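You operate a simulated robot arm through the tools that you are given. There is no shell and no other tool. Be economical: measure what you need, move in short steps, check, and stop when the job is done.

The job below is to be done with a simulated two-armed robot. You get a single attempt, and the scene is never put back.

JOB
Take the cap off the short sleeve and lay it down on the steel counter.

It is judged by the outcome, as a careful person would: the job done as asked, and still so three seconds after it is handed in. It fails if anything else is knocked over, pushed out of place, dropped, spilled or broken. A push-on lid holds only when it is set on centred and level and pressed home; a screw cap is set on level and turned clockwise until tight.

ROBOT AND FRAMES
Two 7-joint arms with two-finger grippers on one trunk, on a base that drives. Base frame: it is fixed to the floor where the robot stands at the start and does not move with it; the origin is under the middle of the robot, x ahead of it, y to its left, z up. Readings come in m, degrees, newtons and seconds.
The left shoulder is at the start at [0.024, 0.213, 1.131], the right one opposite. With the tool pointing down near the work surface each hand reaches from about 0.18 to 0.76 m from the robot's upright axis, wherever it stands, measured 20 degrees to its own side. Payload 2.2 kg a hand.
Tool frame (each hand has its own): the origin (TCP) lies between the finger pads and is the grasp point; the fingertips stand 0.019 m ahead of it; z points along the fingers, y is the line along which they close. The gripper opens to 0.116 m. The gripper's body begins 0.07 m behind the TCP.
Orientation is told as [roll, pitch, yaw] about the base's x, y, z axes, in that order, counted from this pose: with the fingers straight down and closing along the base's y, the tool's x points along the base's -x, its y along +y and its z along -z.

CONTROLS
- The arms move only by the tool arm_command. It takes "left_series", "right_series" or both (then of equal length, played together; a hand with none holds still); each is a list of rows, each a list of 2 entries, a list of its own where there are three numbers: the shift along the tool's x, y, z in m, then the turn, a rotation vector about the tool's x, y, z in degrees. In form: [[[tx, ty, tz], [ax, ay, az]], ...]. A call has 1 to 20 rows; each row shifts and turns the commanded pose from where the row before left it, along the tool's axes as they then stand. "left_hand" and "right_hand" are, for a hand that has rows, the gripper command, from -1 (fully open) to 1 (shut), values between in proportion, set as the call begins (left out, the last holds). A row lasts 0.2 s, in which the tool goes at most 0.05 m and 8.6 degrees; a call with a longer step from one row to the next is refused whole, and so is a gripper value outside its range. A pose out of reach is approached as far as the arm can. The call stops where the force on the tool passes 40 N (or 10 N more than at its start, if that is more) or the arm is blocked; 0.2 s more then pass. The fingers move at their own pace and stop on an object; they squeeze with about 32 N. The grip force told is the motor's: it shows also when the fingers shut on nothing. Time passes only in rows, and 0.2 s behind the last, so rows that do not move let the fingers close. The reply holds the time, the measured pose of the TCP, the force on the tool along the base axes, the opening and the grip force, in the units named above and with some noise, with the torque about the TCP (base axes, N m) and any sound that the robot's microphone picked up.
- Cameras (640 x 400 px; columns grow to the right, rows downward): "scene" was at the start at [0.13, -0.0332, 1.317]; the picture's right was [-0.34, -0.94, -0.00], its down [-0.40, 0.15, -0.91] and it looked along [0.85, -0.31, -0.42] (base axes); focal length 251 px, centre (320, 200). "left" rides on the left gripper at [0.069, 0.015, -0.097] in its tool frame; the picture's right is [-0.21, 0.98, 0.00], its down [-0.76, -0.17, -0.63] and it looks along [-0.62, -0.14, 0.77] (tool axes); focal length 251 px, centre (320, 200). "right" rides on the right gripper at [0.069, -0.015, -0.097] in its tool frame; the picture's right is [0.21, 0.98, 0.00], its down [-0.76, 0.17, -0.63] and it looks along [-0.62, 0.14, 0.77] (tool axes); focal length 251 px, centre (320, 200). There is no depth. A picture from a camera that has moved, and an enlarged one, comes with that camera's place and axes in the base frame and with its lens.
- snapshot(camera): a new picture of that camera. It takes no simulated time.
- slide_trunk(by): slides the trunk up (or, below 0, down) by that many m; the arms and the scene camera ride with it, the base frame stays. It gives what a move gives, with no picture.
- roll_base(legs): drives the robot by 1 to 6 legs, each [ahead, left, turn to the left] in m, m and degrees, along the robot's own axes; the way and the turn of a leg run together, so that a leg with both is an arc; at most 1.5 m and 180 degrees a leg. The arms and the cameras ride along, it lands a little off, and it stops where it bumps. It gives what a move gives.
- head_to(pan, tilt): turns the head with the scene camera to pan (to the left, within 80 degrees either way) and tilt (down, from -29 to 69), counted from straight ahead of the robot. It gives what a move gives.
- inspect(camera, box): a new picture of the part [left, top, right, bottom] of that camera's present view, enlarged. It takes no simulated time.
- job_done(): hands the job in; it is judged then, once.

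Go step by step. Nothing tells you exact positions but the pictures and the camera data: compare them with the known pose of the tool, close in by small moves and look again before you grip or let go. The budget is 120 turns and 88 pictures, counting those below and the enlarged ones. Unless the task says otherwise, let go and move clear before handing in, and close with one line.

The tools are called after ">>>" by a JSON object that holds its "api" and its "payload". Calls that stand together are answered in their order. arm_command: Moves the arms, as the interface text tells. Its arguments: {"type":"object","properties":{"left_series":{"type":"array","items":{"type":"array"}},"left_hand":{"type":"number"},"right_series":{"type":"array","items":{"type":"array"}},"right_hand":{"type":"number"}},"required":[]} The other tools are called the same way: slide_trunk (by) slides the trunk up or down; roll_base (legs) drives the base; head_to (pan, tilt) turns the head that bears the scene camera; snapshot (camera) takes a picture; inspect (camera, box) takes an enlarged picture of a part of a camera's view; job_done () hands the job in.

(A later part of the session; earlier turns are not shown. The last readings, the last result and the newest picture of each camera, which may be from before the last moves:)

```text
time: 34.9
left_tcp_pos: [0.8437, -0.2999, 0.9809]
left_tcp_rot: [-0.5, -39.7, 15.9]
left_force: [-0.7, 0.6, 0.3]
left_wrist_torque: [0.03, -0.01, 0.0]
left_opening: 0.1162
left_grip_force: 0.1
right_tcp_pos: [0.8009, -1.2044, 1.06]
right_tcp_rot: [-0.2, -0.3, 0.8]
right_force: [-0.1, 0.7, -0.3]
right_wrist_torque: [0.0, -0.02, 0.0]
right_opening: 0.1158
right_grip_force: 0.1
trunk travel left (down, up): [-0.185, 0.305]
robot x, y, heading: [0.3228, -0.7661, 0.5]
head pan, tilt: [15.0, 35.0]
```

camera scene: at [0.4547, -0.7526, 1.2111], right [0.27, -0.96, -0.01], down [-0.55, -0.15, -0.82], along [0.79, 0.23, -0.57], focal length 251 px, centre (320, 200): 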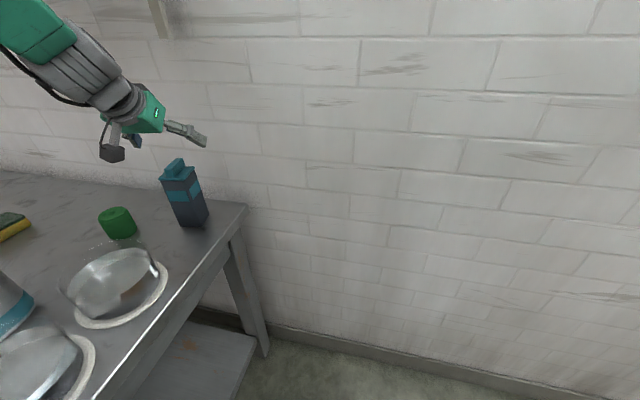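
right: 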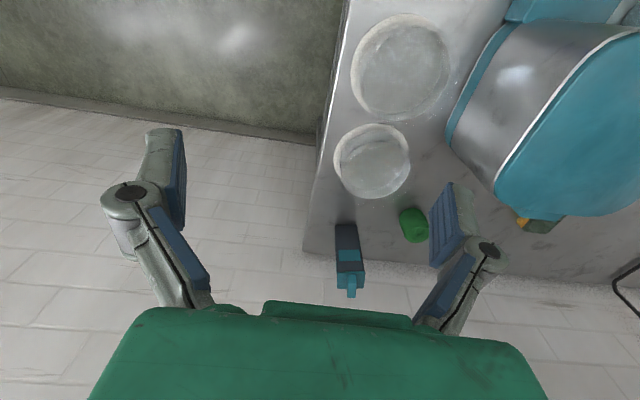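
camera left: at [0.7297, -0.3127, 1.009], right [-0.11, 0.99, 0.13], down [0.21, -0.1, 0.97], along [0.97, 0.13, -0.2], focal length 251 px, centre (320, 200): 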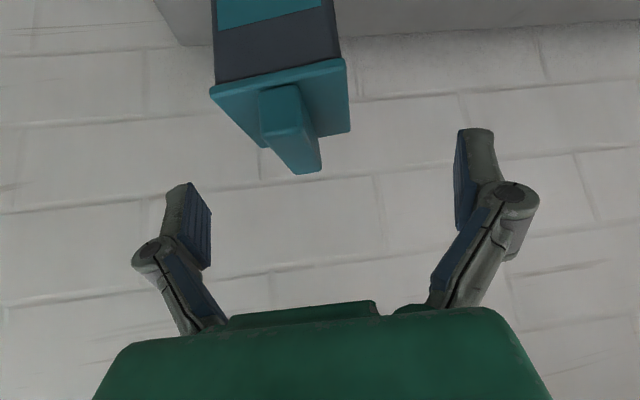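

The sway is small but lingering; mean hand position is ~8 mm too far left. I correct and wait longer.

>>> {"api": "arm_command", "payload": {"left_series": [[[0, -0.004, 0], [0, 0, 0]], [[0, -0.004, 0], [0, 0, 0]], [[0, 0, 0], [0, 0, 0]], [[0, 0, 0], [0, 0, 0]], [[0, 0, 0], [0, 0, 0]], [[0, 0, 0], [0, 0, 0]], [[0, 0, 0], [0, 0, 0]], [[0, 0, 0], [0, 0, 0]], [[0, 0, 0], [0, 0, 0]], [[0, 0, 0], [0, 0, 0]], [[0, 0, 0], [0, 0, 0]], [[0, 0, 0], [0, 0, 0]], [[0, 0, 0], [0, 0, 0]], [[0, 0, 0], [0, 0, 0]], [[0, 0, 0], [0, 0, 0]], [[0, 0, 0], [0, 0, 0]], [[0, 0, 0], [0, 0, 0]], [[0, 0, 0], [0, 0, 0]], [[0, 0, 0], [0, 0, 0]], [[0, 0, 0], [0, 0, 0]]]}}

>>> {"api": "arm_command", "payload": {"left_series": [[[0, 0, 0], [0, 0, 0]]]}}

>>> {"api": "arm_command", "payload": {"left_series": [[[0, 0, 0], [0, 0, 0]]]}}

>>> {"api": "arm_command", "payload": {"left_series": [[[0, 0, 0], [0, 0, 0]]]}}

>>> {"api": "snapshot", "payload": {"camera": "left"}}

```text
time: 39.1
left_tcp_pos: [0.8451, -0.3063, 0.9815]
left_tcp_rot: [-0.6, -39.9, 16.1]
left_force: [-0.2, 0.3, -0.8]
left_wrist_torque: [0.04, 0.0, -0.02]
left_opening: 0.1158
left_grip_force: 0.1
right_tcp_pos: [0.8023, -1.2042, 1.0602]
right_tcp_rot: [-0.3, -0.3, 0.8]
right_force: [0.0, 0.2, -0.3]
right_wrist_torque: [0.01, -0.03, -0.01]
right_opening: 0.116
right_grip_force: 0.0
trunk travel left (down, up): [-0.185, 0.305]
robot x, y, heading: [0.327, -0.7642, 0.9]
head pan, tilt: [15.0, 35.0]
```

```text
time: 39.5
left_tcp_pos: [0.8466, -0.3071, 0.9804]
left_tcp_rot: [-0.4, -39.7, 16.1]
left_force: [-0.6, -0.5, -0.5]
left_wrist_torque: [-0.03, 0.02, 0.0]
left_opening: 0.1161
left_grip_force: 0.2
right_tcp_pos: [0.8024, -1.2035, 1.0604]
right_tcp_rot: [-0.2, -0.4, 0.9]
right_force: [0.1, -0.7, 0.3]
right_wrist_torque: [-0.02, 0.04, -0.02]
right_opening: 0.1162
right_grip_force: 0.0
trunk travel left (down, up): [-0.185, 0.305]
robot x, y, heading: [0.3313, -0.7652, 0.7]
head pan, tilt: [15.0, 35.0]
```

```text
time: 39.9
left_tcp_pos: [0.8464, -0.308, 0.9814]
left_tcp_rot: [-0.5, -39.8, 16.1]
left_force: [-0.4, -0.1, 0.1]
left_wrist_torque: [-0.01, -0.01, 0.01]
left_opening: 0.1162
left_grip_force: 0.1
right_tcp_pos: [0.8013, -1.2029, 1.0608]
right_tcp_rot: [-0.3, -0.2, 0.7]
right_force: [0.0, -0.1, -0.1]
right_wrist_torque: [0.01, 0.02, 0.01]
right_opening: 0.1161
right_grip_force: 0.0
trunk travel left (down, up): [-0.185, 0.305]
robot x, y, heading: [0.3277, -0.7647, 0.8]
head pan, tilt: [15.0, 35.0]
```

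```text
time: 40.3
left_tcp_pos: [0.8453, -0.3066, 0.9804]
left_tcp_rot: [-0.7, -39.7, 16.0]
left_force: [0.0, -0.3, 0.3]
left_wrist_torque: [0.01, -0.01, -0.01]
left_opening: 0.1161
left_grip_force: 0.1
right_tcp_pos: [0.8027, -1.2028, 1.0608]
right_tcp_rot: [-0.2, -0.2, 0.8]
right_force: [0.6, -0.3, 0.0]
right_wrist_torque: [-0.03, -0.01, -0.01]
right_opening: 0.1162
right_grip_force: 0.1
trunk travel left (down, up): [-0.185, 0.305]
robot x, y, heading: [0.3248, -0.764, 0.9]
head pan, tilt: [15.0, 35.0]
```

```text
52 pictures are left
camera left: at [0.7318, -0.3244, 1.0105], right [-0.11, 0.99, 0.13], down [0.21, -0.11, 0.97], along [0.97, 0.13, -0.2], focal length 251 px, centre (320, 200)
```

left: 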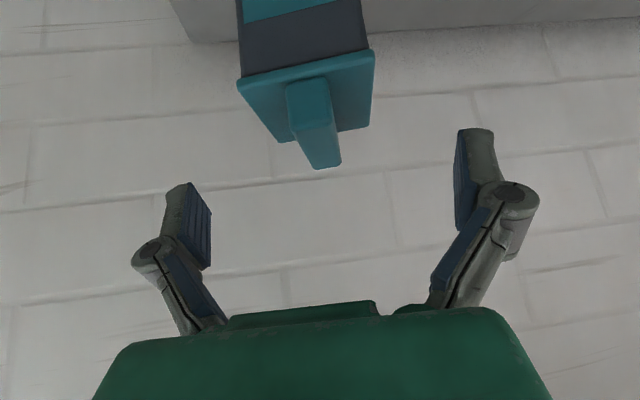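

Settled now, centred on the handle. I lower 12 mm, half-close the fingers, and let it calm.

>>> {"api": "arm_command", "payload": {"left_series": [[[0.002, 0, 0.0024], [0, 0, 0]], [[0.002, 0, 0.0024], [0, 0, 0]], [[0.002, 0, 0.0024], [0, 0, 0]], [[0.002, 0, 0.0024], [0, 0, 0]], [[0, 0, 0], [0, 0, 0]], [[0, 0, 0], [0, 0, 0]], [[0, 0, 0], [0, 0, 0]], [[0, 0, 0], [0, 0, 0]], [[0, 0, 0], [0, 0, 0]], [[0, 0, 0], [0, 0, 0]], [[0, 0, 0], [0, 0, 0]], [[0, 0, 0], [0, 0, 0]]], "left_hand": 0.3}}

>>> {"api": "snapshot", "payload": {"camera": "left"}}

>>> {"api": "inspect", "payload": {"camera": "scene", "box": [110, 110, 230, 230]}}

```text
time: 42.9
left_tcp_pos: [0.8457, -0.3066, 0.9683]
left_tcp_rot: [-0.5, -39.9, 16.1]
left_force: [0.4, -0.5, 1.0]
left_wrist_torque: [0.04, -0.01, -0.02]
left_opening: 0.0405
left_grip_force: 0.1
right_tcp_pos: [0.8014, -1.2038, 1.0595]
right_tcp_rot: [-0.2, -0.3, 0.8]
right_force: [0.1, 0.2, 0.0]
right_wrist_torque: [-0.03, -0.01, -0.02]
right_opening: 0.116
right_grip_force: 0.1
trunk travel left (down, up): [-0.185, 0.305]
robot x, y, heading: [0.3255, -0.7651, 0.8]
head pan, tilt: [15.0, 35.0]
```

```text
51 pictures are left
camera left: at [0.732, -0.3238, 0.9983], right [-0.11, 0.99, 0.13], down [0.21, -0.11, 0.97], along [0.97, 0.13, -0.2], focal length 251 px, centre (320, 200)
```

left: 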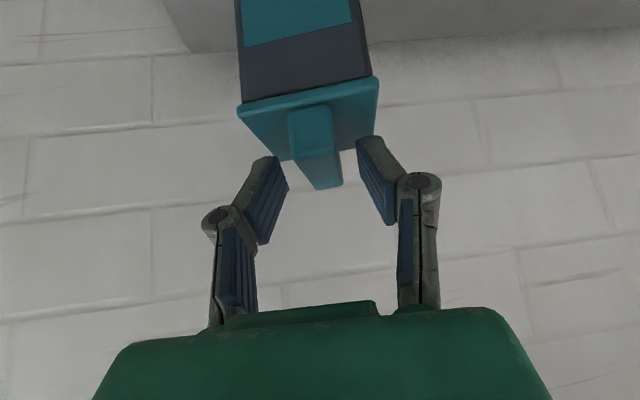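

```text
3.33 times, centred on (170, 170) of scene
camera zoom: at [0.4544, -0.7382, 1.211], right [0.27, -0.96, 0.0], down [-0.55, -0.16, -0.82], along [0.79, 0.22, -0.58], focal length 836 px, centre (820, 300)
```

zoom: 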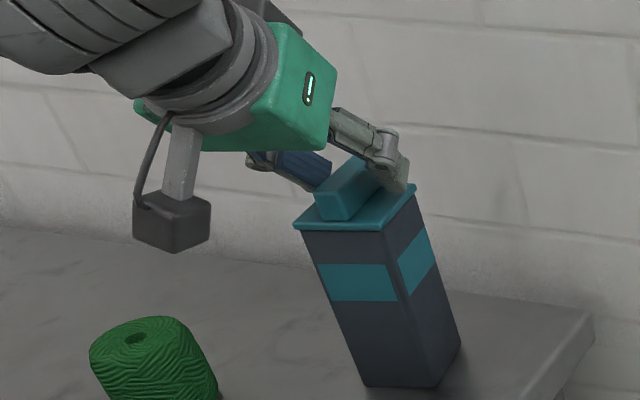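

I zoom the hand camera to verify where the pads sit along the handle.

>>> {"api": "inspect", "payload": {"camera": "left", "box": [220, 80, 420, 205]}}

```text
3.20 times, centred on (320, 142) of left
camera zoom: at [0.732, -0.3238, 0.9983], right [-0.11, 0.99, 0.13], down [0.21, -0.11, 0.97], along [0.97, 0.13, -0.2], focal length 805 px, centre (320, 384)
```

zoom: 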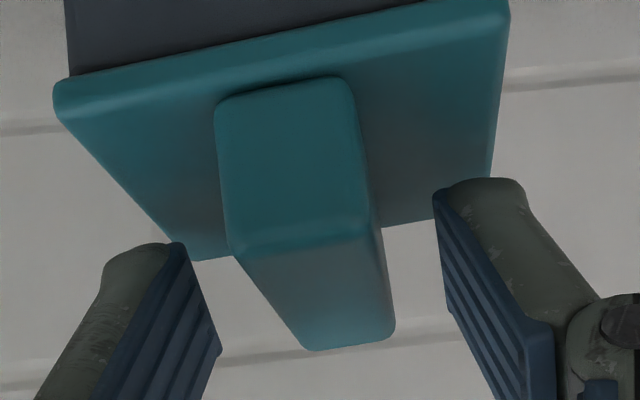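

The pads flank the handle's middle with tips a few mm above the plate. Closing the grip.

>>> {"api": "arm_command", "payload": {"left_series": [[[0.0015, 0, 0.0017], [0, 0, 0]], [[0, 0, 0], [0, 0, 0]], [[0, 0, 0], [0, 0, 0]], [[0, 0, 0], [0, 0, 0]]], "left_hand": 0.55}}

>>> {"api": "arm_command", "payload": {"left_series": [[[0, 0, 0], [0, 0, 0]], [[0, 0, 0], [0, 0, 0]], [[0, 0, 0], [0, 0, 0]], [[0, 0, 0], [0, 0, 0]]], "left_hand": 1}}

>>> {"api": "snapshot", "payload": {"camera": "left"}}

>>> {"api": "inspect", "payload": {"camera": "scene", "box": [110, 110, 230, 230]}}

```text
time: 43.9
left_tcp_pos: [0.8463, -0.3056, 0.9659]
left_tcp_rot: [-0.5, -39.8, 16.2]
left_force: [0.0, 0.6, -0.1]
left_wrist_torque: [-0.01, 0.02, 0.04]
left_opening: 0.0259
left_grip_force: 0.1
right_tcp_pos: [0.8019, -1.203, 1.0592]
right_tcp_rot: [-0.2, -0.4, 0.8]
right_force: [0.3, -0.3, -0.2]
right_wrist_torque: [0.01, -0.01, 0.0]
right_opening: 0.1157
right_grip_force: 0.0
trunk travel left (down, up): [-0.185, 0.305]
robot x, y, heading: [0.3248, -0.7605, 0.9]
head pan, tilt: [15.0, 35.0]
```

```text
time: 44.9
left_tcp_pos: [0.8461, -0.3058, 0.9646]
left_tcp_rot: [-0.6, -39.8, 16.1]
left_force: [0.3, 0.6, -1.2]
left_wrist_torque: [0.01, 0.02, 0.02]
left_opening: 0.018
left_grip_force: 32.1
right_tcp_pos: [0.8024, -1.2034, 1.0595]
right_tcp_rot: [-0.1, -0.3, 0.8]
right_force: [0.1, 0.3, -0.1]
right_wrist_torque: [0.0, -0.01, -0.03]
right_opening: 0.1157
right_grip_force: 0.1
trunk travel left (down, up): [-0.185, 0.305]
robot x, y, heading: [0.3281, -0.7663, 0.9]
head pan, tilt: [15.0, 35.0]
```

```text
48 pictures are left
camera left: at [0.7322, -0.3234, 0.9956], right [-0.11, 0.99, 0.13], down [0.21, -0.11, 0.97], along [0.97, 0.13, -0.2], focal length 251 px, centre (320, 200)
```

left: 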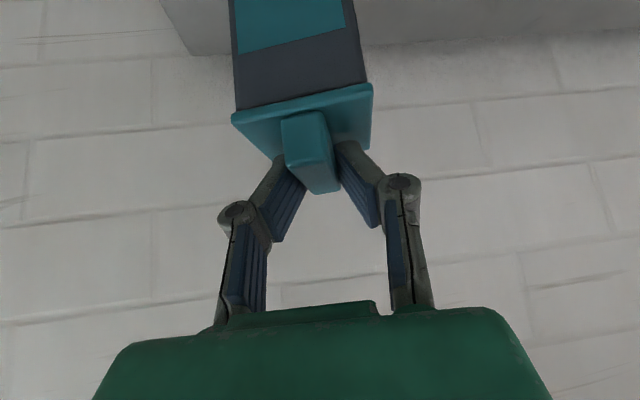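

```text
3.33 times, centred on (170, 170) of scene
camera zoom: at [0.4545, -0.738, 1.2109], right [0.27, -0.96, 0.0], down [-0.55, -0.16, -0.82], along [0.79, 0.22, -0.58], focal length 836 px, centre (820, 300)
```

zoom: 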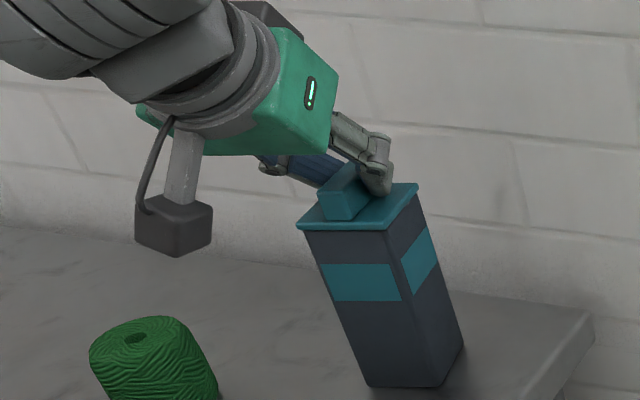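

Firmly gripped (18 mm handle, 32 N). Now lift gently straight up 15 mm and look whether the sleeve stays down.

>>> {"api": "arm_command", "payload": {"left_series": [[[-0.0019, 0, -0.0023], [0, 0, 0]], [[-0.0019, 0, -0.0023], [0, 0, 0]], [[-0.0019, 0, -0.0023], [0, 0, 0]], [[-0.0019, 0, -0.0023], [0, 0, 0]], [[-0.0019, 0, -0.0023], [0, 0, 0]]]}}

>>> {"api": "inspect", "payload": {"camera": "scene", "box": [110, 110, 230, 230]}}

```text
time: 46.1
left_tcp_pos: [0.8452, -0.3064, 0.9818]
left_tcp_rot: [-0.6, -39.8, 16.2]
left_force: [0.2, -0.9, -0.6]
left_wrist_torque: [0.03, 0.0, 0.01]
left_opening: 0.018
left_grip_force: 31.8
right_tcp_pos: [0.8021, -1.204, 1.0605]
right_tcp_rot: [-0.1, -0.4, 0.8]
right_force: [-0.3, -0.4, -0.6]
right_wrist_torque: [0.01, 0.02, -0.01]
right_opening: 0.1162
right_grip_force: 0.0
trunk travel left (down, up): [-0.185, 0.305]
robot x, y, heading: [0.3289, -0.7632, 1.1]
head pan, tilt: [15.0, 35.0]
```

```text
3.33 times, centred on (170, 170) of scene
camera zoom: at [0.4545, -0.7381, 1.211], right [0.27, -0.96, 0.0], down [-0.55, -0.16, -0.82], along [0.79, 0.22, -0.58], focal length 836 px, centre (820, 300)
```

zoom: 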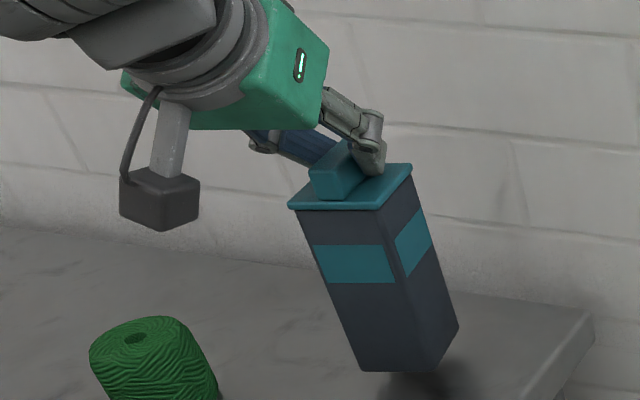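

The sleeve comes up with the cap, so I need the other hand to hold the sleeve. I keep it hovering ~15 mm while I turn the right hand in the open to point horizontally leftward (+y), fingers closing across the sleeve.

>>> {"api": "arm_command", "payload": {"right_series": [[[0.02, 0, 0], [0, 0, 8.2]], [[0.02, 0, 0], [0, 0, 8.2]], [[0, 0, 0], [0, 0, 8.2]], [[0, 0, 0], [0, 0, 8.2]], [[0, 0, 0], [0, 0, 8.2]], [[0, 0, 0], [0, 0, 8.2]], [[0, 0, 0], [0, 0, 8.2]], [[0, 0, 0], [0, 0, 8.2]], [[0, 0, 0], [0, 0, 8.2]]]}}

>>> {"api": "arm_command", "payload": {"right_series": [[[0, 0, 0], [0, 8, 0]], [[0, 0, 0], [0, 8, 0]], [[0, 0, 0], [0, 8, 0]], [[0, 0, 0], [0, 8, 0]], [[0, 0, 0], [0, 8, 0]], [[0, 0, 0], [0, 8, 0]], [[0, 0, 0], [0, 8, 0]], [[0, 0, 0], [0, 8, 0]]]}}

>>> {"api": "snapshot", "payload": {"camera": "scene"}}

```text
time: 48.1
left_tcp_pos: [0.8462, -0.3068, 0.9814]
left_tcp_rot: [-0.6, -39.9, 16.1]
left_force: [-0.4, 0.7, -2.1]
left_wrist_torque: [0.0, 0.03, 0.0]
left_opening: 0.0178
left_grip_force: 31.9
right_tcp_pos: [0.7623, -1.1997, 1.0611]
right_tcp_rot: [0.3, -0.3, -73.1]
right_force: [-0.6, 0.5, -0.6]
right_wrist_torque: [0.03, 0.0, 0.05]
right_opening: 0.116
right_grip_force: 0.1
trunk travel left (down, up): [-0.185, 0.305]
robot x, y, heading: [0.3299, -0.7628, 0.9]
head pan, tilt: [15.0, 35.0]
```

```text
time: 49.9
left_tcp_pos: [0.8465, -0.3097, 0.982]
left_tcp_rot: [-0.4, -39.8, 16.0]
left_force: [-0.1, -0.3, -1.0]
left_wrist_torque: [0.0, 0.02, 0.0]
left_opening: 0.0179
left_grip_force: 31.8
right_tcp_pos: [0.7627, -1.203, 1.0593]
right_tcp_rot: [0.6, 63.8, -72.4]
right_force: [0.8, -0.8, -0.6]
right_wrist_torque: [0.0, -0.02, 0.02]
right_opening: 0.1162
right_grip_force: 0.0
trunk travel left (down, up): [-0.185, 0.305]
robot x, y, heading: [0.3287, -0.7663, 0.8]
head pan, tilt: [15.0, 35.0]
```

```text
45 pictures are left
camera scene: at [0.4553, -0.7407, 1.2109], right [0.27, -0.96, 0.0], down [-0.56, -0.15, -0.82], along [0.79, 0.22, -0.58], focal length 251 px, centre (320, 200)
```

scene: 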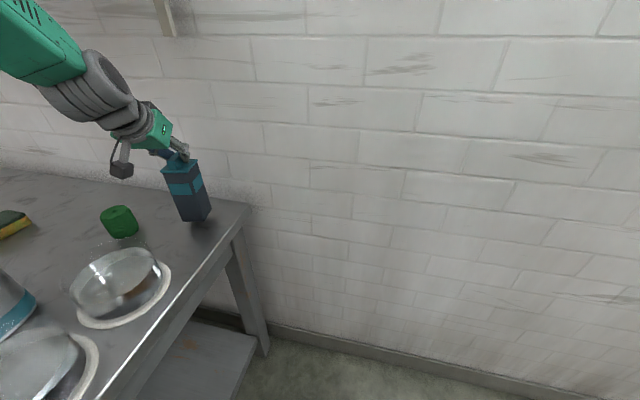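

The wall (x≈0.935) is too close to the sleeve for the right hand, so I shift the hovering sleeve 4–5 cm forward, let it settle, then set it down there, still gripped.

>>> {"api": "arm_command", "payload": {"left_series": [[[0.0072, 0.0006, -0.006], [0, 0, 0]], [[0.0072, 0.0006, -0.006], [0, 0, 0]], [[0.0072, 0.0006, -0.006], [0, 0, 0]], [[0.0072, 0.0006, -0.006], [0, 0, 0]], [[0.0072, 0.0006, -0.006], [0, 0, 0]], [[0, 0, 0], [0, 0, 0]], [[0, 0, 0], [0, 0, 0]], [[0, 0, 0], [0, 0, 0]], [[0, 0, 0], [0, 0, 0]], [[0, 0, 0], [0, 0, 0]]], "right_series": [[[0, 0, 0], [0, 8, 0]], [[0, 0, 0], [0, 0, 0]], [[0, 0, 0], [0, 0, 0]], [[0, 0, 0], [0, 0, 0]], [[0, 0, 0], [0, 0, 0]], [[0, 0, 0], [0, 0, 0]], [[0, 0, 0], [0, 0, 0]], [[0, 0, 0], [0, 0, 0]], [[0, 0, 0], [0, 0, 0]], [[0, 0, 0], [0, 0, 0]]]}}

>>> {"api": "head_to", "payload": {"pan": 20, "tilt": 30}}

>>> {"api": "snapshot", "payload": {"camera": "scene"}}

>>> {"api": "snapshot", "payload": {"camera": "right"}}

```text
time: 52.1
left_tcp_pos: [0.7998, -0.3169, 0.981]
left_tcp_rot: [-0.4, -39.7, 16.0]
left_force: [0.9, -0.1, -1.7]
left_wrist_torque: [0.0, 0.02, 0.03]
left_opening: 0.0179
left_grip_force: 32.6
right_tcp_pos: [0.7624, -1.2023, 1.0601]
right_tcp_rot: [0.9, 71.7, -72.0]
right_force: [0.3, -0.2, -0.8]
right_wrist_torque: [-0.02, -0.01, 0.01]
right_opening: 0.1159
right_grip_force: 0.0
trunk travel left (down, up): [-0.185, 0.305]
robot x, y, heading: [0.329, -0.7626, 0.8]
head pan, tilt: [15.0, 35.0]
```

```text
time: 52.7
left_tcp_pos: [0.7995, -0.3167, 0.9812]
left_tcp_rot: [-0.5, -39.7, 16.0]
left_force: [-0.2, 0.1, -0.8]
left_wrist_torque: [0.0, -0.01, 0.02]
left_opening: 0.018
left_grip_force: 31.7
right_tcp_pos: [0.7615, -1.2023, 1.0599]
right_tcp_rot: [1.0, 71.7, -72.2]
right_force: [0.3, -0.5, -0.7]
right_wrist_torque: [0.0, -0.02, -0.03]
right_opening: 0.116
right_grip_force: 0.1
trunk travel left (down, up): [-0.185, 0.305]
robot x, y, heading: [0.3277, -0.7617, 0.8]
head pan, tilt: [20.0, 30.0]
```

```text
44 pictures are left
camera scene: at [0.4543, -0.7314, 1.2188], right [0.36, -0.93, 0.0], down [-0.47, -0.18, -0.86], along [0.81, 0.31, -0.5], focal length 251 px, centre (320, 200)
```

scene: 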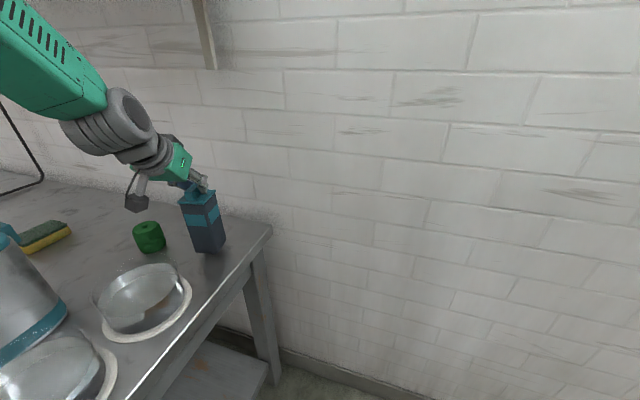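

```text
43 pictures are left
camera right: at [0.7683, -1.2738, 1.1555], right [0.91, 0.35, 0.21], down [0.41, -0.75, -0.52], along [-0.02, 0.56, -0.83], focal length 251 px, centre (320, 200)
```

right: 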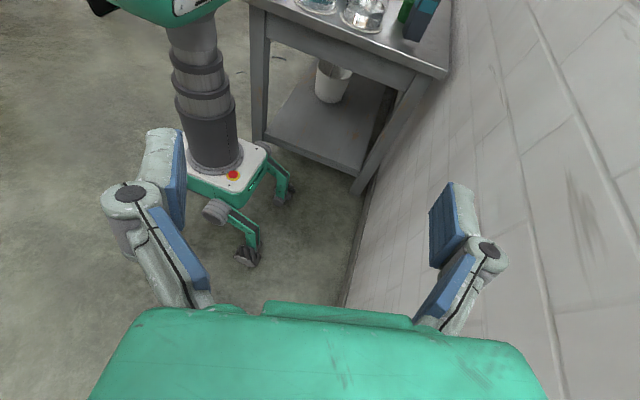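

Good clearance. I flatten the right hand's tilt a bit and bring it toward the sleeve in two stages, first halfway.

>>> {"api": "arm_command", "payload": {"right_series": [[[0, 0, 0], [-1.9, 8, 0.6]], [[-0.002, 0.0157, 0.0398], [0, 0, 0]], [[-0.002, 0.0157, 0.0398], [0, 0, 0]], [[-0.002, 0.0157, 0.0398], [0, 0, 0]], [[-0.002, 0.0157, 0.0398], [0, 0, 0]], [[-0.002, 0.0157, 0.0398], [0, 0, 0]], [[-0.002, 0.0157, 0.0398], [0, 0, 0]], [[-0.002, 0.0157, 0.0398], [0, 0, 0]], [[-0.002, 0.0157, 0.0398], [0, 0, 0]], [[-0.002, 0.0157, 0.0398], [0, 0, 0]], [[-0.002, 0.0157, 0.0398], [0, 0, 0]]], "right_hand": -0.55}}

>>> {"api": "snapshot", "payload": {"camera": "scene"}}

>>> {"api": "snapshot", "payload": {"camera": "right"}}

```text
time: 55.1
left_tcp_pos: [0.8002, -0.3141, 0.9788]
left_tcp_rot: [-0.7, -39.7, 16.2]
left_force: [0.3, 0.3, -2.0]
left_wrist_torque: [0.04, 0.0, 0.0]
left_opening: 0.0179
left_grip_force: 32.1
right_tcp_pos: [0.8151, -0.7828, 0.9696]
right_tcp_rot: [0.6, 79.7, -74.5]
right_force: [0.1, 0.4, 0.9]
right_wrist_torque: [0.03, -0.03, 0.02]
right_opening: 0.0898
right_grip_force: 0.1
trunk travel left (down, up): [-0.185, 0.305]
robot x, y, heading: [0.3295, -0.762, 0.6]
head pan, tilt: [20.0, 30.0]
```

```text
42 pictures are left
camera scene: at [0.4557, -0.7274, 1.2185], right [0.36, -0.93, 0.0], down [-0.47, -0.18, -0.86], along [0.81, 0.31, -0.5], focal length 251 px, centre (320, 200)
```

scene: 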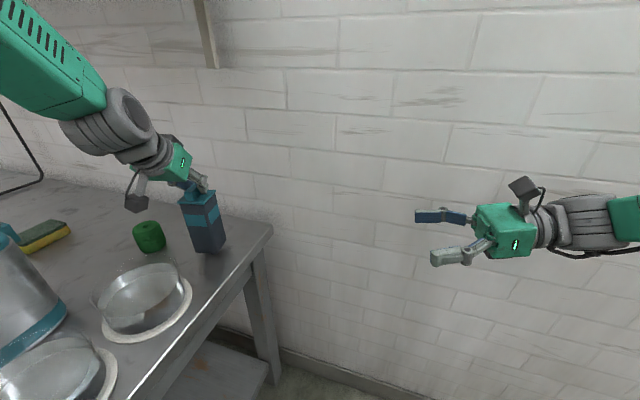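

```text
41 pictures are left
camera right: at [0.8212, -0.8669, 1.0557], right [0.93, 0.29, 0.21], down [0.36, -0.69, -0.63], along [-0.04, 0.66, -0.75], focal length 251 px, centre (320, 200)
```

right: 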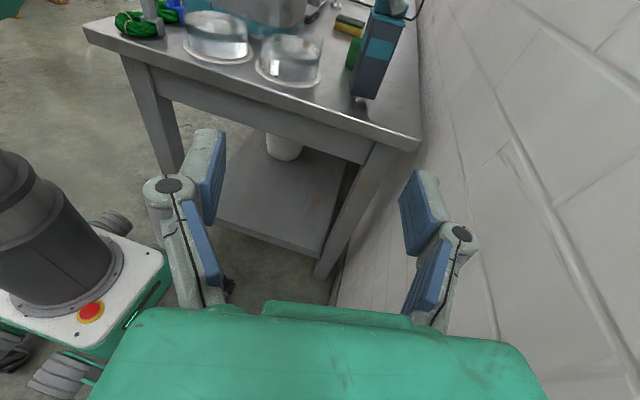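

Moving well. I bring the sleeve a further 5 cm toward the counter's right edge (clear of the wall and the domes) and the right hand to a stand-off ~10 cm from it.

>>> {"api": "arm_command", "payload": {"left_series": [[[0.0054, -0.011, -0.0045], [0, 0, 0]], [[0.0054, -0.011, -0.0045], [0, 0, 0]], [[0.0054, -0.011, -0.0045], [0, 0, 0]], [[0.0054, -0.011, -0.0045], [0, 0, 0]], [[0, 0, 0], [0, 0, 0]], [[0, 0, 0], [0, 0, 0]], [[0, 0, 0], [0, 0, 0]], [[0, 0, 0], [0, 0, 0]], [[0, 0, 0], [0, 0, 0]], [[0, 0, 0], [0, 0, 0]], [[0, 0, 0], [0, 0, 0]], [[0, 0, 0], [0, 0, 0]], [[0, 0, 0], [0, 0, 0]], [[0, 0, 0], [0, 0, 0]]], "right_series": [[[-0.0037, 0.0108, 0.0399], [0, 0, 0]], [[-0.0037, 0.0108, 0.0399], [0, 0, 0]], [[-0.0037, 0.0108, 0.0399], [0, 0, 0]], [[-0.0037, 0.0108, 0.0399], [0, 0, 0]], [[-0.0037, 0.0108, 0.0399], [0, 0, 0]], [[-0.0037, 0.0108, 0.0399], [0, 0, 0]], [[-0.0037, 0.0108, 0.0399], [0, 0, 0]], [[-0.0037, 0.0108, 0.0399], [0, 0, 0]], [[0, 0, 0], [0, 0, 0]], [[0, 0, 0], [0, 0, 0]], [[0, 0, 0], [0, 0, 0]], [[0, 0, 0], [0, 0, 0]], [[0, 0, 0], [0, 0, 0]], [[0, 0, 0], [0, 0, 0]]]}}

>>> {"api": "snapshot", "payload": {"camera": "scene"}}

>>> {"api": "snapshot", "payload": {"camera": "right"}}

```text
time: 58.1
left_tcp_pos: [0.7857, -0.3642, 0.9808]
left_tcp_rot: [-0.6, -39.8, 16.0]
left_force: [0.1, -0.2, -1.4]
left_wrist_torque: [0.01, 0.05, -0.01]
left_opening: 0.018
left_grip_force: 31.7
right_tcp_pos: [0.8188, -0.4666, 0.882]
right_tcp_rot: [0.8, 79.6, -74.2]
right_force: [0.4, 0.5, 0.5]
right_wrist_torque: [-0.01, -0.02, -0.02]
right_opening: 0.0896
right_grip_force: 0.1
trunk travel left (down, up): [-0.185, 0.305]
robot x, y, heading: [0.3281, -0.7614, 0.6]
head pan, tilt: [20.0, 30.0]
```

```text
40 pictures are left
camera scene: at [0.4549, -0.7266, 1.2186], right [0.36, -0.93, 0.0], down [-0.47, -0.18, -0.86], along [0.81, 0.31, -0.5], focal length 251 px, centre (320, 200)
```

scene: 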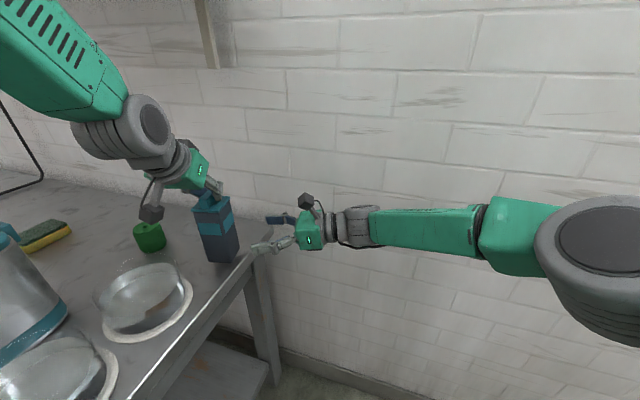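

```text
39 pictures are left
camera right: at [0.8259, -0.55, 0.9677], right [0.93, 0.29, 0.21], down [0.36, -0.69, -0.63], along [-0.04, 0.66, -0.75], focal length 251 px, centre (320, 200)
```

right: 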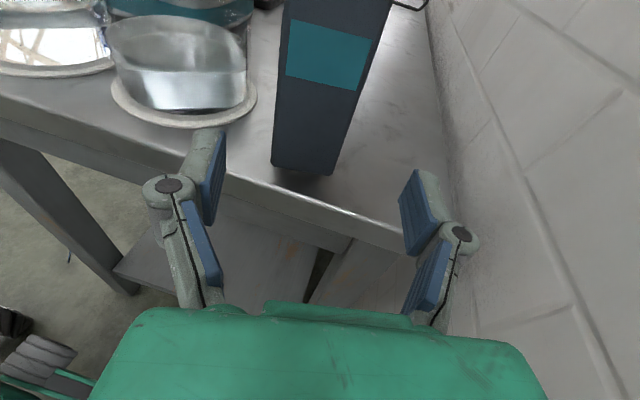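

Lined up. Now set the sleeve down on the counter (16 mm), settling before the right hand closes in.

>>> {"api": "arm_command", "payload": {"left_series": [[[0.0025, 0, 0.003], [0, 0, 0]], [[0.0025, 0, 0.003], [0, 0, 0]], [[0.0025, 0, 0.003], [0, 0, 0]], [[0.0025, 0, 0.003], [0, 0, 0]], [[0, 0, 0], [0, 0, 0]], [[0, 0, 0], [0, 0, 0]], [[0, 0, 0], [0, 0, 0]]]}}

>>> {"api": "inspect", "payload": {"camera": "scene", "box": [130, 160, 290, 280]}}

>>> {"api": "inspect", "payload": {"camera": "right", "box": [200, 50, 440, 200]}}

```text
time: 59.7
left_tcp_pos: [0.7858, -0.3651, 0.9661]
left_tcp_rot: [-0.7, -40.2, 16.1]
left_force: [0.4, -2.3, 9.2]
left_wrist_torque: [-0.06, 0.0, -0.01]
left_opening: 0.0179
left_grip_force: 31.7
right_tcp_pos: [0.8178, -0.4665, 0.8829]
right_tcp_rot: [1.0, 79.7, -74.0]
right_force: [0.3, -0.1, -0.3]
right_wrist_torque: [0.01, 0.0, 0.04]
right_opening: 0.09
right_grip_force: 0.1
trunk travel left (down, up): [-0.185, 0.305]
robot x, y, heading: [0.3295, -0.7681, 0.7]
head pan, tilt: [20.0, 30.0]
```

```text
3.33 times, centred on (210, 220) of scene
camera zoom: at [0.4541, -0.7285, 1.2188], right [0.36, -0.93, 0.0], down [-0.47, -0.18, -0.86], along [0.81, 0.31, -0.5], focal length 836 px, centre (687, 133)
```

zoom: 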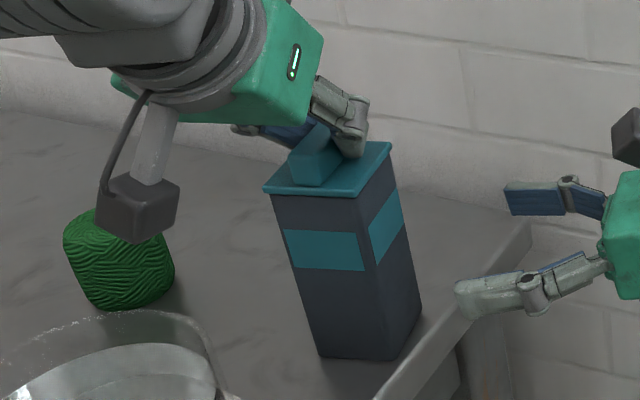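

```text
2.67 times, centred on (320, 125) of right
camera zoom: at [0.8254, -0.5509, 0.9681], right [0.93, 0.29, 0.21], down [0.36, -0.69, -0.63], along [-0.04, 0.66, -0.75], focal length 670 px, centre (320, 400)
```

zoom: 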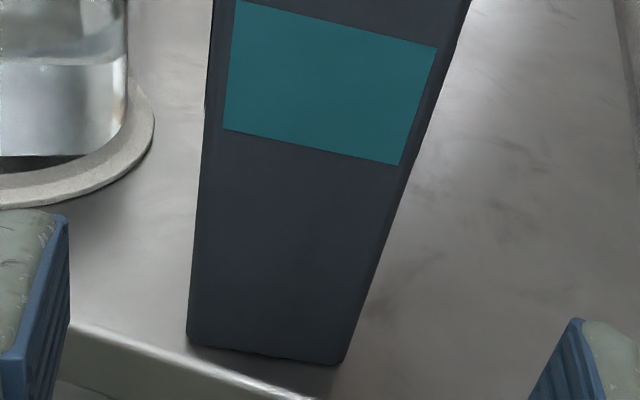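

Sleeve rests on the counter. The right hand advances ~7 cm.

>>> {"api": "arm_command", "payload": {"left_series": [[[-0.0006, 0, -0.0008], [0, 0, 0]], [[0, 0, 0], [0, 0, 0]], [[0, 0, 0], [0, 0, 0]], [[0, 0, 0], [0, 0, 0]], [[0, 0, 0], [0, 0, 0]], [[0, 0, 0], [0, 0, 0]], [[0, 0, 0], [0, 0, 0]], [[0, 0, 0], [0, 0, 0]]], "right_series": [[[0, -0.0044, 0.01], [0, 0, 0]], [[0, 0, 0.015], [0, 0, 0]], [[0, 0, 0.015], [0, 0, 0]], [[0, 0, 0.015], [0, 0, 0]], [[0, 0, 0.015], [0, 0, 0]], [[0, 0, 0], [0, 0, 0]], [[0, 0, 0], [0, 0, 0]], [[0, 0, 0], [0, 0, 0]]]}}

>>> {"api": "snapshot", "payload": {"camera": "right"}}

>>> {"api": "inspect", "payload": {"camera": "scene", "box": [130, 160, 330, 300]}}

```text
time: 61.5
left_tcp_pos: [0.7846, -0.3645, 0.9662]
left_tcp_rot: [-0.6, -39.8, 16.1]
left_force: [2.0, 0.3, 5.1]
left_wrist_torque: [0.02, -0.08, -0.03]
left_opening: 0.018
left_grip_force: 31.9
right_tcp_pos: [0.7892, -0.4011, 0.8739]
right_tcp_rot: [1.0, 79.9, -72.8]
right_force: [0.1, 1.3, -0.2]
right_wrist_torque: [-0.04, 0.0, -0.04]
right_opening: 0.09
right_grip_force: 0.0
right hand out of reach, approached as far as the arm can: row 5
trunk travel left (down, up): [-0.185, 0.305]
robot x, y, heading: [0.3254, -0.7636, 0.7]
head pan, tilt: [20.0, 30.0]
```

```text
36 pictures are left
camera right: at [0.7984, -0.4847, 0.9584], right [0.93, 0.31, 0.21], down [0.37, -0.68, -0.63], along [-0.05, 0.67, -0.74], focal length 251 px, centre (320, 200)
```

right: 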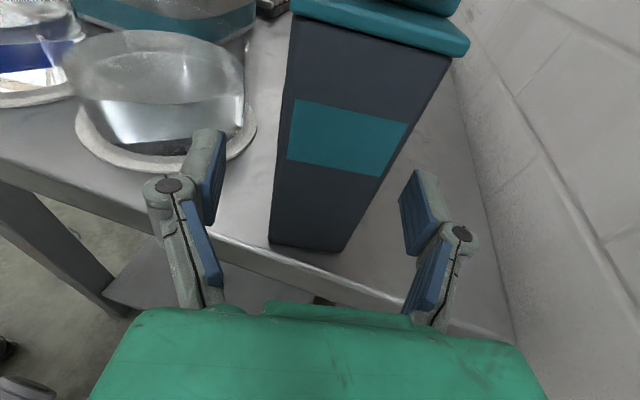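

```text
2.86 times, centred on (230, 230) of scene
camera zoom: at [0.4543, -0.7273, 1.2187], right [0.36, -0.93, 0.0], down [-0.47, -0.18, -0.86], along [0.81, 0.31, -0.5], focal length 716 px, centre (577, 114)
```

zoom: 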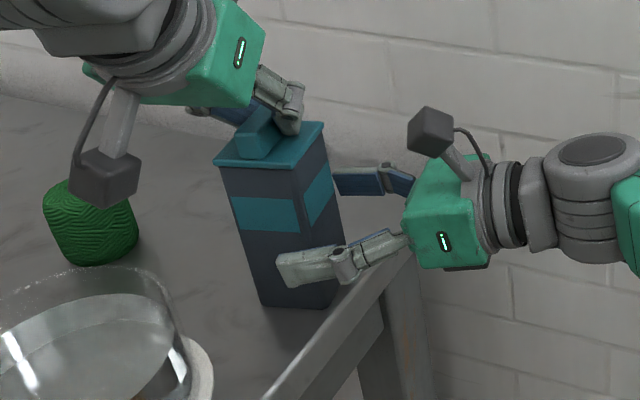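

The right arm runs out of reach 3 cm short. I'll back it off, lift the sleeve slightly and turn it 16° clockwise so the right hand can approach straight along +y, which gains ~6 cm of reach.

>>> {"api": "arm_command", "payload": {"right_series": [[[0, 0, -0.015], [0, 0, 0]], [[0, 0, -0.015], [0, 0, 0]], [[0, 0, -0.015], [0, 0, 0]], [[0, 0, -0.015], [0, 0, 0]], [[0, 0, -0.02], [0, 0, 0]], [[0, 0, 0], [-5.57, 0, 0.98]], [[0, 0, 0], [-5.57, 0, 0.98]], [[0, 0, 0], [-5.57, 0, 0.98]], [[0, 0, 0], [0, 0, 0]], [[0, 0, 0], [0, 0, 0]], [[0, 0, 0], [0, 0, 0]], [[0, 0, 0], [0, 0, 0]], [[0, 0, 0], [0, 0, 0]], [[0, 0, 0], [0, 0, 0]], [[0, 0, 0], [0, 0, 0]], [[0, 0, 0], [0, 0, 0]]], "left_series": [[[0, 0, 0], [0, 0, 0]], [[0, 0, 0], [0, 0, 0]], [[0, 0, 0], [0, 0, 0]], [[0, 0, 0], [0, 0, 0]], [[0, 0, 0], [0, 0, 0]], [[-0.0032, 0, -0.0038], [0, 0, 0]], [[-0.0032, 0, -0.0038], [0, 0, 0]], [[-0.0032, 0, -0.0038], [0, 0, 0]], [[0, 0, 0], [2.57, 0, 3.06]], [[0, 0, 0], [2.57, 0, 3.06]], [[0, 0, 0], [2.57, 0, 3.06]], [[0, 0, 0], [2.57, 0, 3.06]], [[0, 0, 0], [0, 0, 0]], [[0, 0, 0], [0, 0, 0]], [[0, 0, 0], [0, 0, 0]], [[0, 0, 0], [0, 0, 0]]]}}

>>> {"api": "snapshot", "payload": {"camera": "scene"}}

>>> {"api": "snapshot", "payload": {"camera": "right"}}

```text
time: 64.9
left_tcp_pos: [0.7868, -0.3635, 0.9838]
left_tcp_rot: [0.1, -40.9, 6.9]
left_force: [-0.4, 0.5, -0.8]
left_wrist_torque: [0.0, 0.0, 0.02]
left_opening: 0.018
left_grip_force: 31.5
left hand out of reach, approached as far as the arm can: row 9, 11
right_tcp_pos: [0.8162, -0.4743, 0.8847]
right_tcp_rot: [1.5, 79.7, -90.6]
right_force: [-0.5, 0.4, 0.4]
right_wrist_torque: [0.05, -0.02, -0.01]
right_opening: 0.0899
right_grip_force: 0.0
trunk travel left (down, up): [-0.185, 0.305]
robot x, y, heading: [0.3246, -0.7622, 0.8]
head pan, tilt: [20.0, 30.0]
```

```text
34 pictures are left
camera scene: at [0.4549, -0.7271, 1.2186], right [0.36, -0.93, 0.0], down [-0.47, -0.18, -0.86], along [0.81, 0.31, -0.5], focal length 251 px, centre (320, 200)
```

scene: 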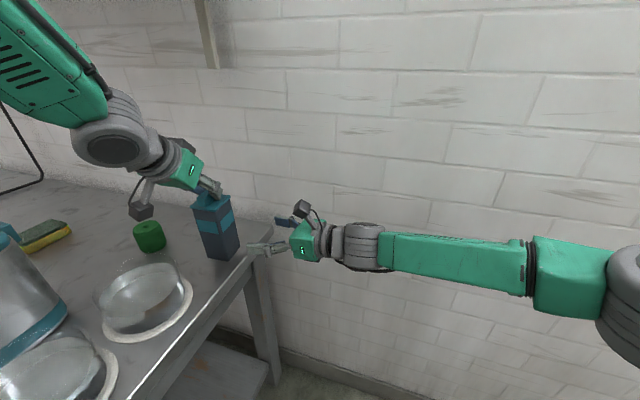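

```text
33 pictures are left
camera right: at [0.7975, -0.5566, 0.9701], right [0.98, 0.01, 0.22], down [0.14, -0.76, -0.63], along [0.16, 0.65, -0.75], focal length 251 px, centre (320, 200)
```

right: 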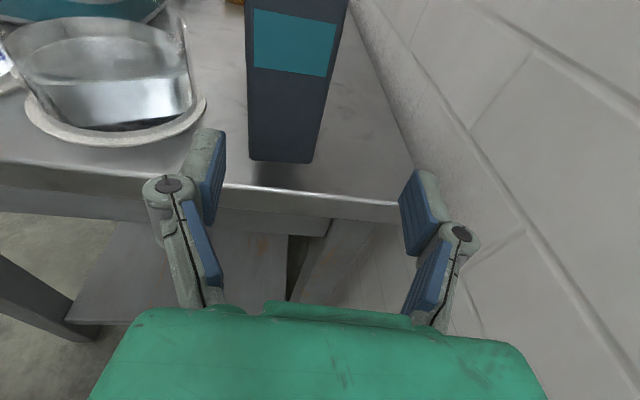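

The sleeve is turned to ~7°; good enough. I match the right hand to it, and set the sleeve down.

>>> {"api": "arm_command", "payload": {"right_series": [[[0, 0, 0], [6.9, 0, -1.2]], [[0, 0, 0], [0, 0, 0]], [[0, 0, 0], [0, 0, 0]], [[0, 0, 0], [0, 0, 0]], [[0, 0, 0], [0, 0, 0]], [[0, 0, 0], [0, 0, 0]], [[0, 0, 0], [0, 0, 0]], [[0, 0, 0], [0, 0, 0]], [[0, 0, 0], [0, 0, 0]], [[0, 0, 0], [0, 0, 0]]], "left_series": [[[0, 0, 0], [0, 0, 0]], [[0, 0, 0], [0, 0, 0]], [[0, 0, 0], [0, 0, 0]], [[0.0027, 0, 0.0032], [0, 0, 0]], [[0.0027, 0, 0.0032], [0, 0, 0]], [[0.0027, 0, 0.0032], [0, 0, 0]], [[0.0027, 0, 0.0032], [0, 0, 0]], [[0, 0, 0], [0, 0, 0]], [[0, 0, 0], [0, 0, 0]], [[0, 0, 0], [0, 0, 0]]]}}

>>> {"api": "snapshot", "payload": {"camera": "right"}}

>>> {"api": "inspect", "payload": {"camera": "scene", "box": [130, 160, 330, 300]}}

```text
time: 67.1
left_tcp_pos: [0.7877, -0.363, 0.9667]
left_tcp_rot: [0.1, -41.1, 6.8]
left_force: [0.3, 1.4, 4.2]
left_wrist_torque: [0.06, 0.05, -0.04]
left_opening: 0.018
left_grip_force: 32.1
right_tcp_pos: [0.815, -0.4745, 0.8846]
right_tcp_rot: [1.1, 79.7, -83.8]
right_force: [-0.4, -0.7, 0.6]
right_wrist_torque: [0.0, -0.01, 0.02]
right_opening: 0.0897
right_grip_force: 0.1
trunk travel left (down, up): [-0.185, 0.305]
robot x, y, heading: [0.3271, -0.7641, 1.0]
head pan, tilt: [20.0, 30.0]
```

```text
32 pictures are left
camera right: at [0.8074, -0.5585, 0.9706], right [0.97, 0.12, 0.21], down [0.23, -0.74, -0.63], along [0.08, 0.66, -0.75], focal length 251 px, centre (320, 200)
```

right: 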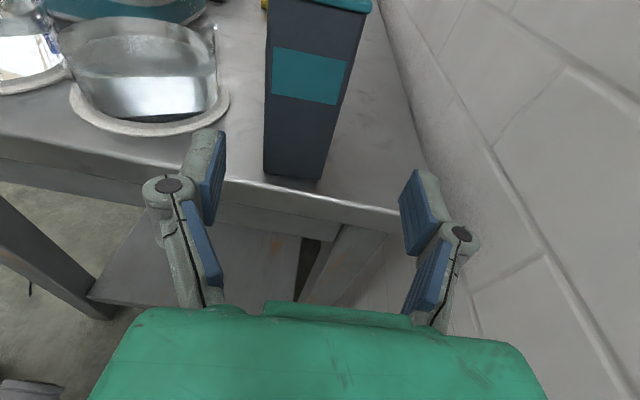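

```text
2.86 times, centred on (230, 230) of scene
camera zoom: at [0.4545, -0.7274, 1.2187], right [0.36, -0.93, 0.0], down [-0.47, -0.18, -0.86], along [0.81, 0.31, -0.5], focal length 716 px, centre (577, 114)
```

zoom: 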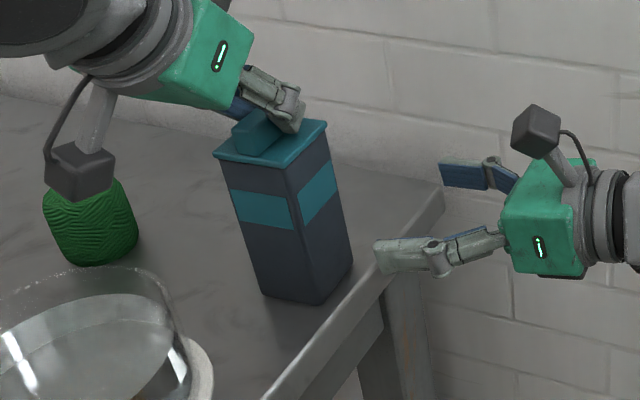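

Now shift the right hand 15 mm sideways to line up, and advance around the sleeve.

>>> {"api": "arm_command", "payload": {"right_series": [[[0, -0.0075, 0.005], [0, 0, 0]], [[0, -0.0073, 0.005], [0, 0, 0]], [[0, 0, 0.015], [0, 0, 0]], [[0, 0, 0.015], [0, 0, 0]], [[0, 0, 0.015], [0, 0, 0]], [[0, 0, 0.015], [0, 0, 0]], [[0, 0, 0.012], [0, 0, 0]], [[0, 0, 0.012], [0, 0, 0]], [[0, 0, 0], [0, 0, 0]], [[0, 0, 0], [0, 0, 0]], [[0, 0, 0], [0, 0, 0]], [[0, 0, 0], [0, 0, 0]]]}}

>>> {"api": "snapshot", "payload": {"camera": "right"}}

>>> {"api": "inspect", "payload": {"camera": "scene", "box": [130, 160, 330, 300]}}

```text
time: 69.7
left_tcp_pos: [0.7873, -0.3625, 0.9663]
left_tcp_rot: [0.1, -41.2, 6.8]
left_force: [2.1, 0.3, 5.5]
left_wrist_torque: [0.05, 0.0, 0.03]
left_opening: 0.0177
left_grip_force: 32.0
right_tcp_pos: [0.793, -0.3828, 0.8673]
right_tcp_rot: [1.1, 79.7, -83.8]
right_force: [-0.6, -0.1, -0.6]
right_wrist_torque: [-0.01, -0.01, 0.01]
right_opening: 0.0901
right_grip_force: 0.0
trunk travel left (down, up): [-0.185, 0.305]
robot x, y, heading: [0.3237, -0.7637, 0.8]
head pan, tilt: [20.0, 30.0]
```

```text
30 pictures are left
camera right: at [0.785, -0.467, 0.9535], right [0.97, 0.12, 0.21], down [0.23, -0.74, -0.63], along [0.08, 0.66, -0.75], focal length 251 px, centre (320, 200)
```

right: 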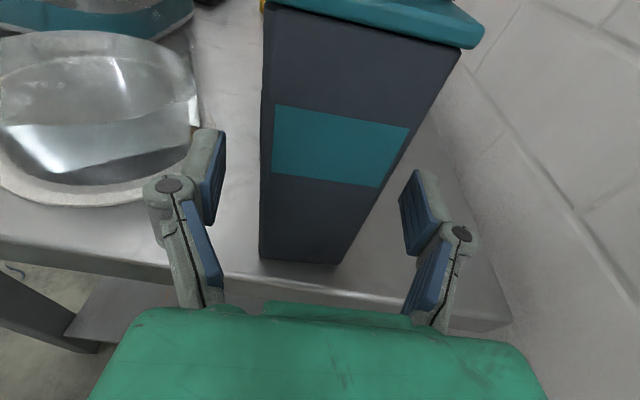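

```text
2.86 times, centred on (230, 230) of scene
camera zoom: at [0.4542, -0.7266, 1.2187], right [0.36, -0.93, 0.0], down [-0.47, -0.18, -0.86], along [0.81, 0.31, -0.5], focal length 716 px, centre (577, 114)
```

zoom: 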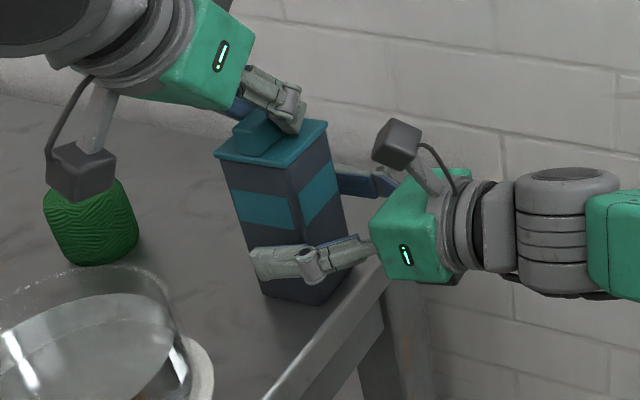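

Well aligned. A last 14 mm forward and then close the right fingers on the sleeve.

>>> {"api": "arm_command", "payload": {"right_series": [[[0, -0.003, 0.007], [0, 0, 0]], [[0, 0, 0.007], [0, 0, 0]], [[0, 0, 0], [0, 0, 0]], [[0, 0, 0], [0, 0, 0]], [[0, 0, 0], [0, 0, 0]]]}}

>>> {"api": "arm_command", "payload": {"right_series": [[[0, 0, 0], [0, 0, 0]], [[0, 0, 0], [0, 0, 0]], [[0, 0, 0], [0, 0, 0]], [[0, 0, 0], [0, 0, 0]]], "right_hand": 1}}

>>> {"api": "snapshot", "payload": {"camera": "right"}}

>>> {"api": "inspect", "payload": {"camera": "scene", "box": [130, 160, 330, 300]}}

```text
time: 70.9
left_tcp_pos: [0.7873, -0.3621, 0.9665]
left_tcp_rot: [-0.1, -41.0, 6.8]
left_force: [0.7, 1.1, 3.6]
left_wrist_torque: [0.02, -0.02, 0.01]
left_opening: 0.0179
left_grip_force: 32.3
right_tcp_pos: [0.7846, -0.3729, 0.8675]
right_tcp_rot: [1.1, 79.9, -83.2]
right_force: [0.6, -0.1, 0.4]
right_wrist_torque: [-0.03, 0.02, 0.01]
right_opening: 0.0897
right_grip_force: 0.0
right hand out of reach, approached as far as the arm can: row 2
trunk travel left (down, up): [-0.185, 0.305]
robot x, y, heading: [0.3259, -0.7616, 1.1]
head pan, tilt: [20.0, 30.0]
```

```text
time: 71.9
left_tcp_pos: [0.7872, -0.363, 0.9641]
left_tcp_rot: [0.0, -41.0, 6.9]
left_force: [-23.0, -4.5, 11.5]
left_wrist_torque: [-0.13, 0.97, -0.07]
left_opening: 0.0182
left_grip_force: 32.3
right_tcp_pos: [0.7871, -0.3728, 0.866]
right_tcp_rot: [1.0, 79.9, -83.7]
right_force: [24.3, 3.6, -7.0]
right_wrist_torque: [-0.37, 1.02, -0.29]
right_opening: 0.0554
right_grip_force: 32.4
trunk travel left (down, up): [-0.185, 0.305]
robot x, y, heading: [0.3291, -0.7613, 0.7]
head pan, tilt: [20.0, 30.0]
```

```text
28 pictures are left
camera right: at [0.7802, -0.4575, 0.9524], right [0.97, 0.13, 0.21], down [0.24, -0.74, -0.63], along [0.08, 0.66, -0.74], focal length 251 px, centre (320, 200)
```

right: 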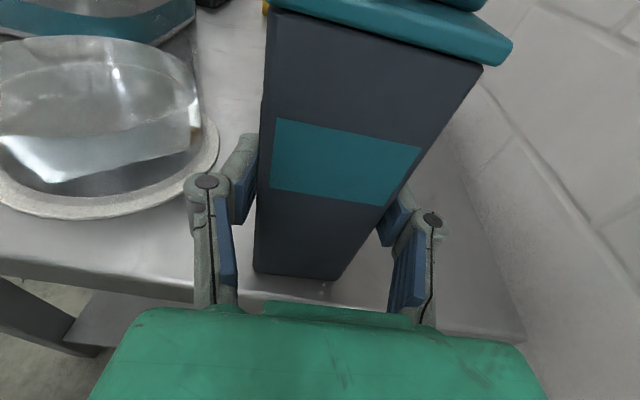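

```text
2.86 times, centred on (230, 230) of scene
camera zoom: at [0.4545, -0.7269, 1.2187], right [0.36, -0.93, 0.0], down [-0.47, -0.18, -0.86], along [0.81, 0.31, -0.5], focal length 716 px, centre (577, 114)
```

zoom: 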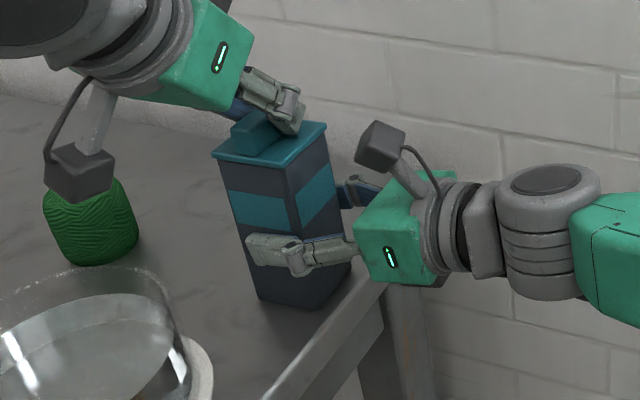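

Both hands hold. There's a 24 N sideways squeeze between the hands; I relieve it by shifting the right hand ~3 mm in +x.

>>> {"api": "arm_command", "payload": {"right_series": [[[0, 0.0015, 0], [0, 0, 0]], [[0, 0.001, 0], [0, 0, 0]], [[0, 0, 0], [0, 0, 0]]]}}

```text
time: 72.7
left_tcp_pos: [0.7871, -0.3632, 0.9674]
left_tcp_rot: [-0.1, -41.2, 6.8]
left_force: [-0.4, 1.1, 0.5]
left_wrist_torque: [0.02, 0.03, -0.01]
left_opening: 0.0179
left_grip_force: 31.8
right_tcp_pos: [0.7858, -0.3678, 0.8688]
right_tcp_rot: [1.3, 80.0, -83.3]
right_force: [-4.0, 2.4, 9.1]
right_wrist_torque: [0.02, -0.09, 0.0]
right_opening: 0.0551
right_grip_force: 32.2
right hand out of reach, approached as far as the arm can: row 1
trunk travel left (down, up): [-0.185, 0.305]
robot x, y, heading: [0.3253, -0.7674, 0.8]
head pan, tilt: [20.0, 30.0]
heard: snap
```

I heard a snap — the cap may have come loose. Lift the left hand slowly 10 mm and check.

>>> {"api": "arm_command", "payload": {"left_series": [[[-0.0016, 0, -0.0019], [0, 0, 0]], [[-0.0016, 0, -0.0019], [0, 0, 0]], [[-0.0016, 0, -0.0019], [0, 0, 0]], [[-0.0016, 0, -0.0019], [0, 0, 0]]]}}

>>> {"api": "inspect", "payload": {"camera": "scene", "box": [130, 160, 330, 300]}}

```text
time: 73.7
left_tcp_pos: [0.7862, -0.3633, 0.9765]
left_tcp_rot: [0.0, -41.1, 6.9]
left_force: [-0.3, -0.2, 0.2]
left_wrist_torque: [0.0, -0.01, -0.04]
left_opening: 0.0176
left_grip_force: 32.4
right_tcp_pos: [0.7877, -0.3697, 0.8663]
right_tcp_rot: [1.6, 79.8, -83.4]
right_force: [-6.6, 4.1, 16.8]
right_wrist_torque: [0.03, -0.14, 0.03]
right_opening: 0.0553
right_grip_force: 32.0
trunk travel left (down, up): [-0.185, 0.305]
robot x, y, heading: [0.3259, -0.7638, 0.7]
head pan, tilt: [20.0, 30.0]
```

```text
2.86 times, centred on (230, 230) of scene
camera zoom: at [0.4516, -0.7268, 1.2191], right [0.36, -0.93, 0.0], down [-0.47, -0.18, -0.86], along [0.81, 0.31, -0.5], focal length 716 px, centre (577, 114)
```

zoom: 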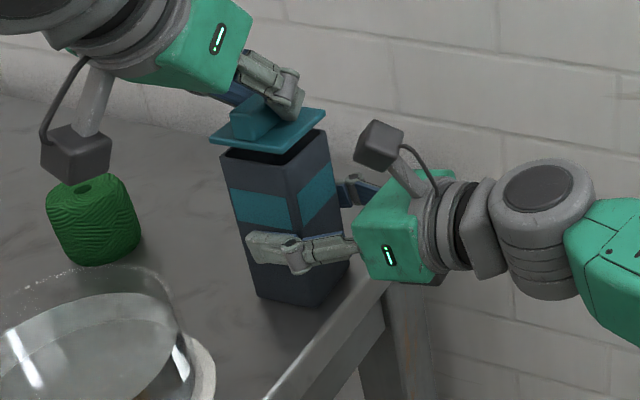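

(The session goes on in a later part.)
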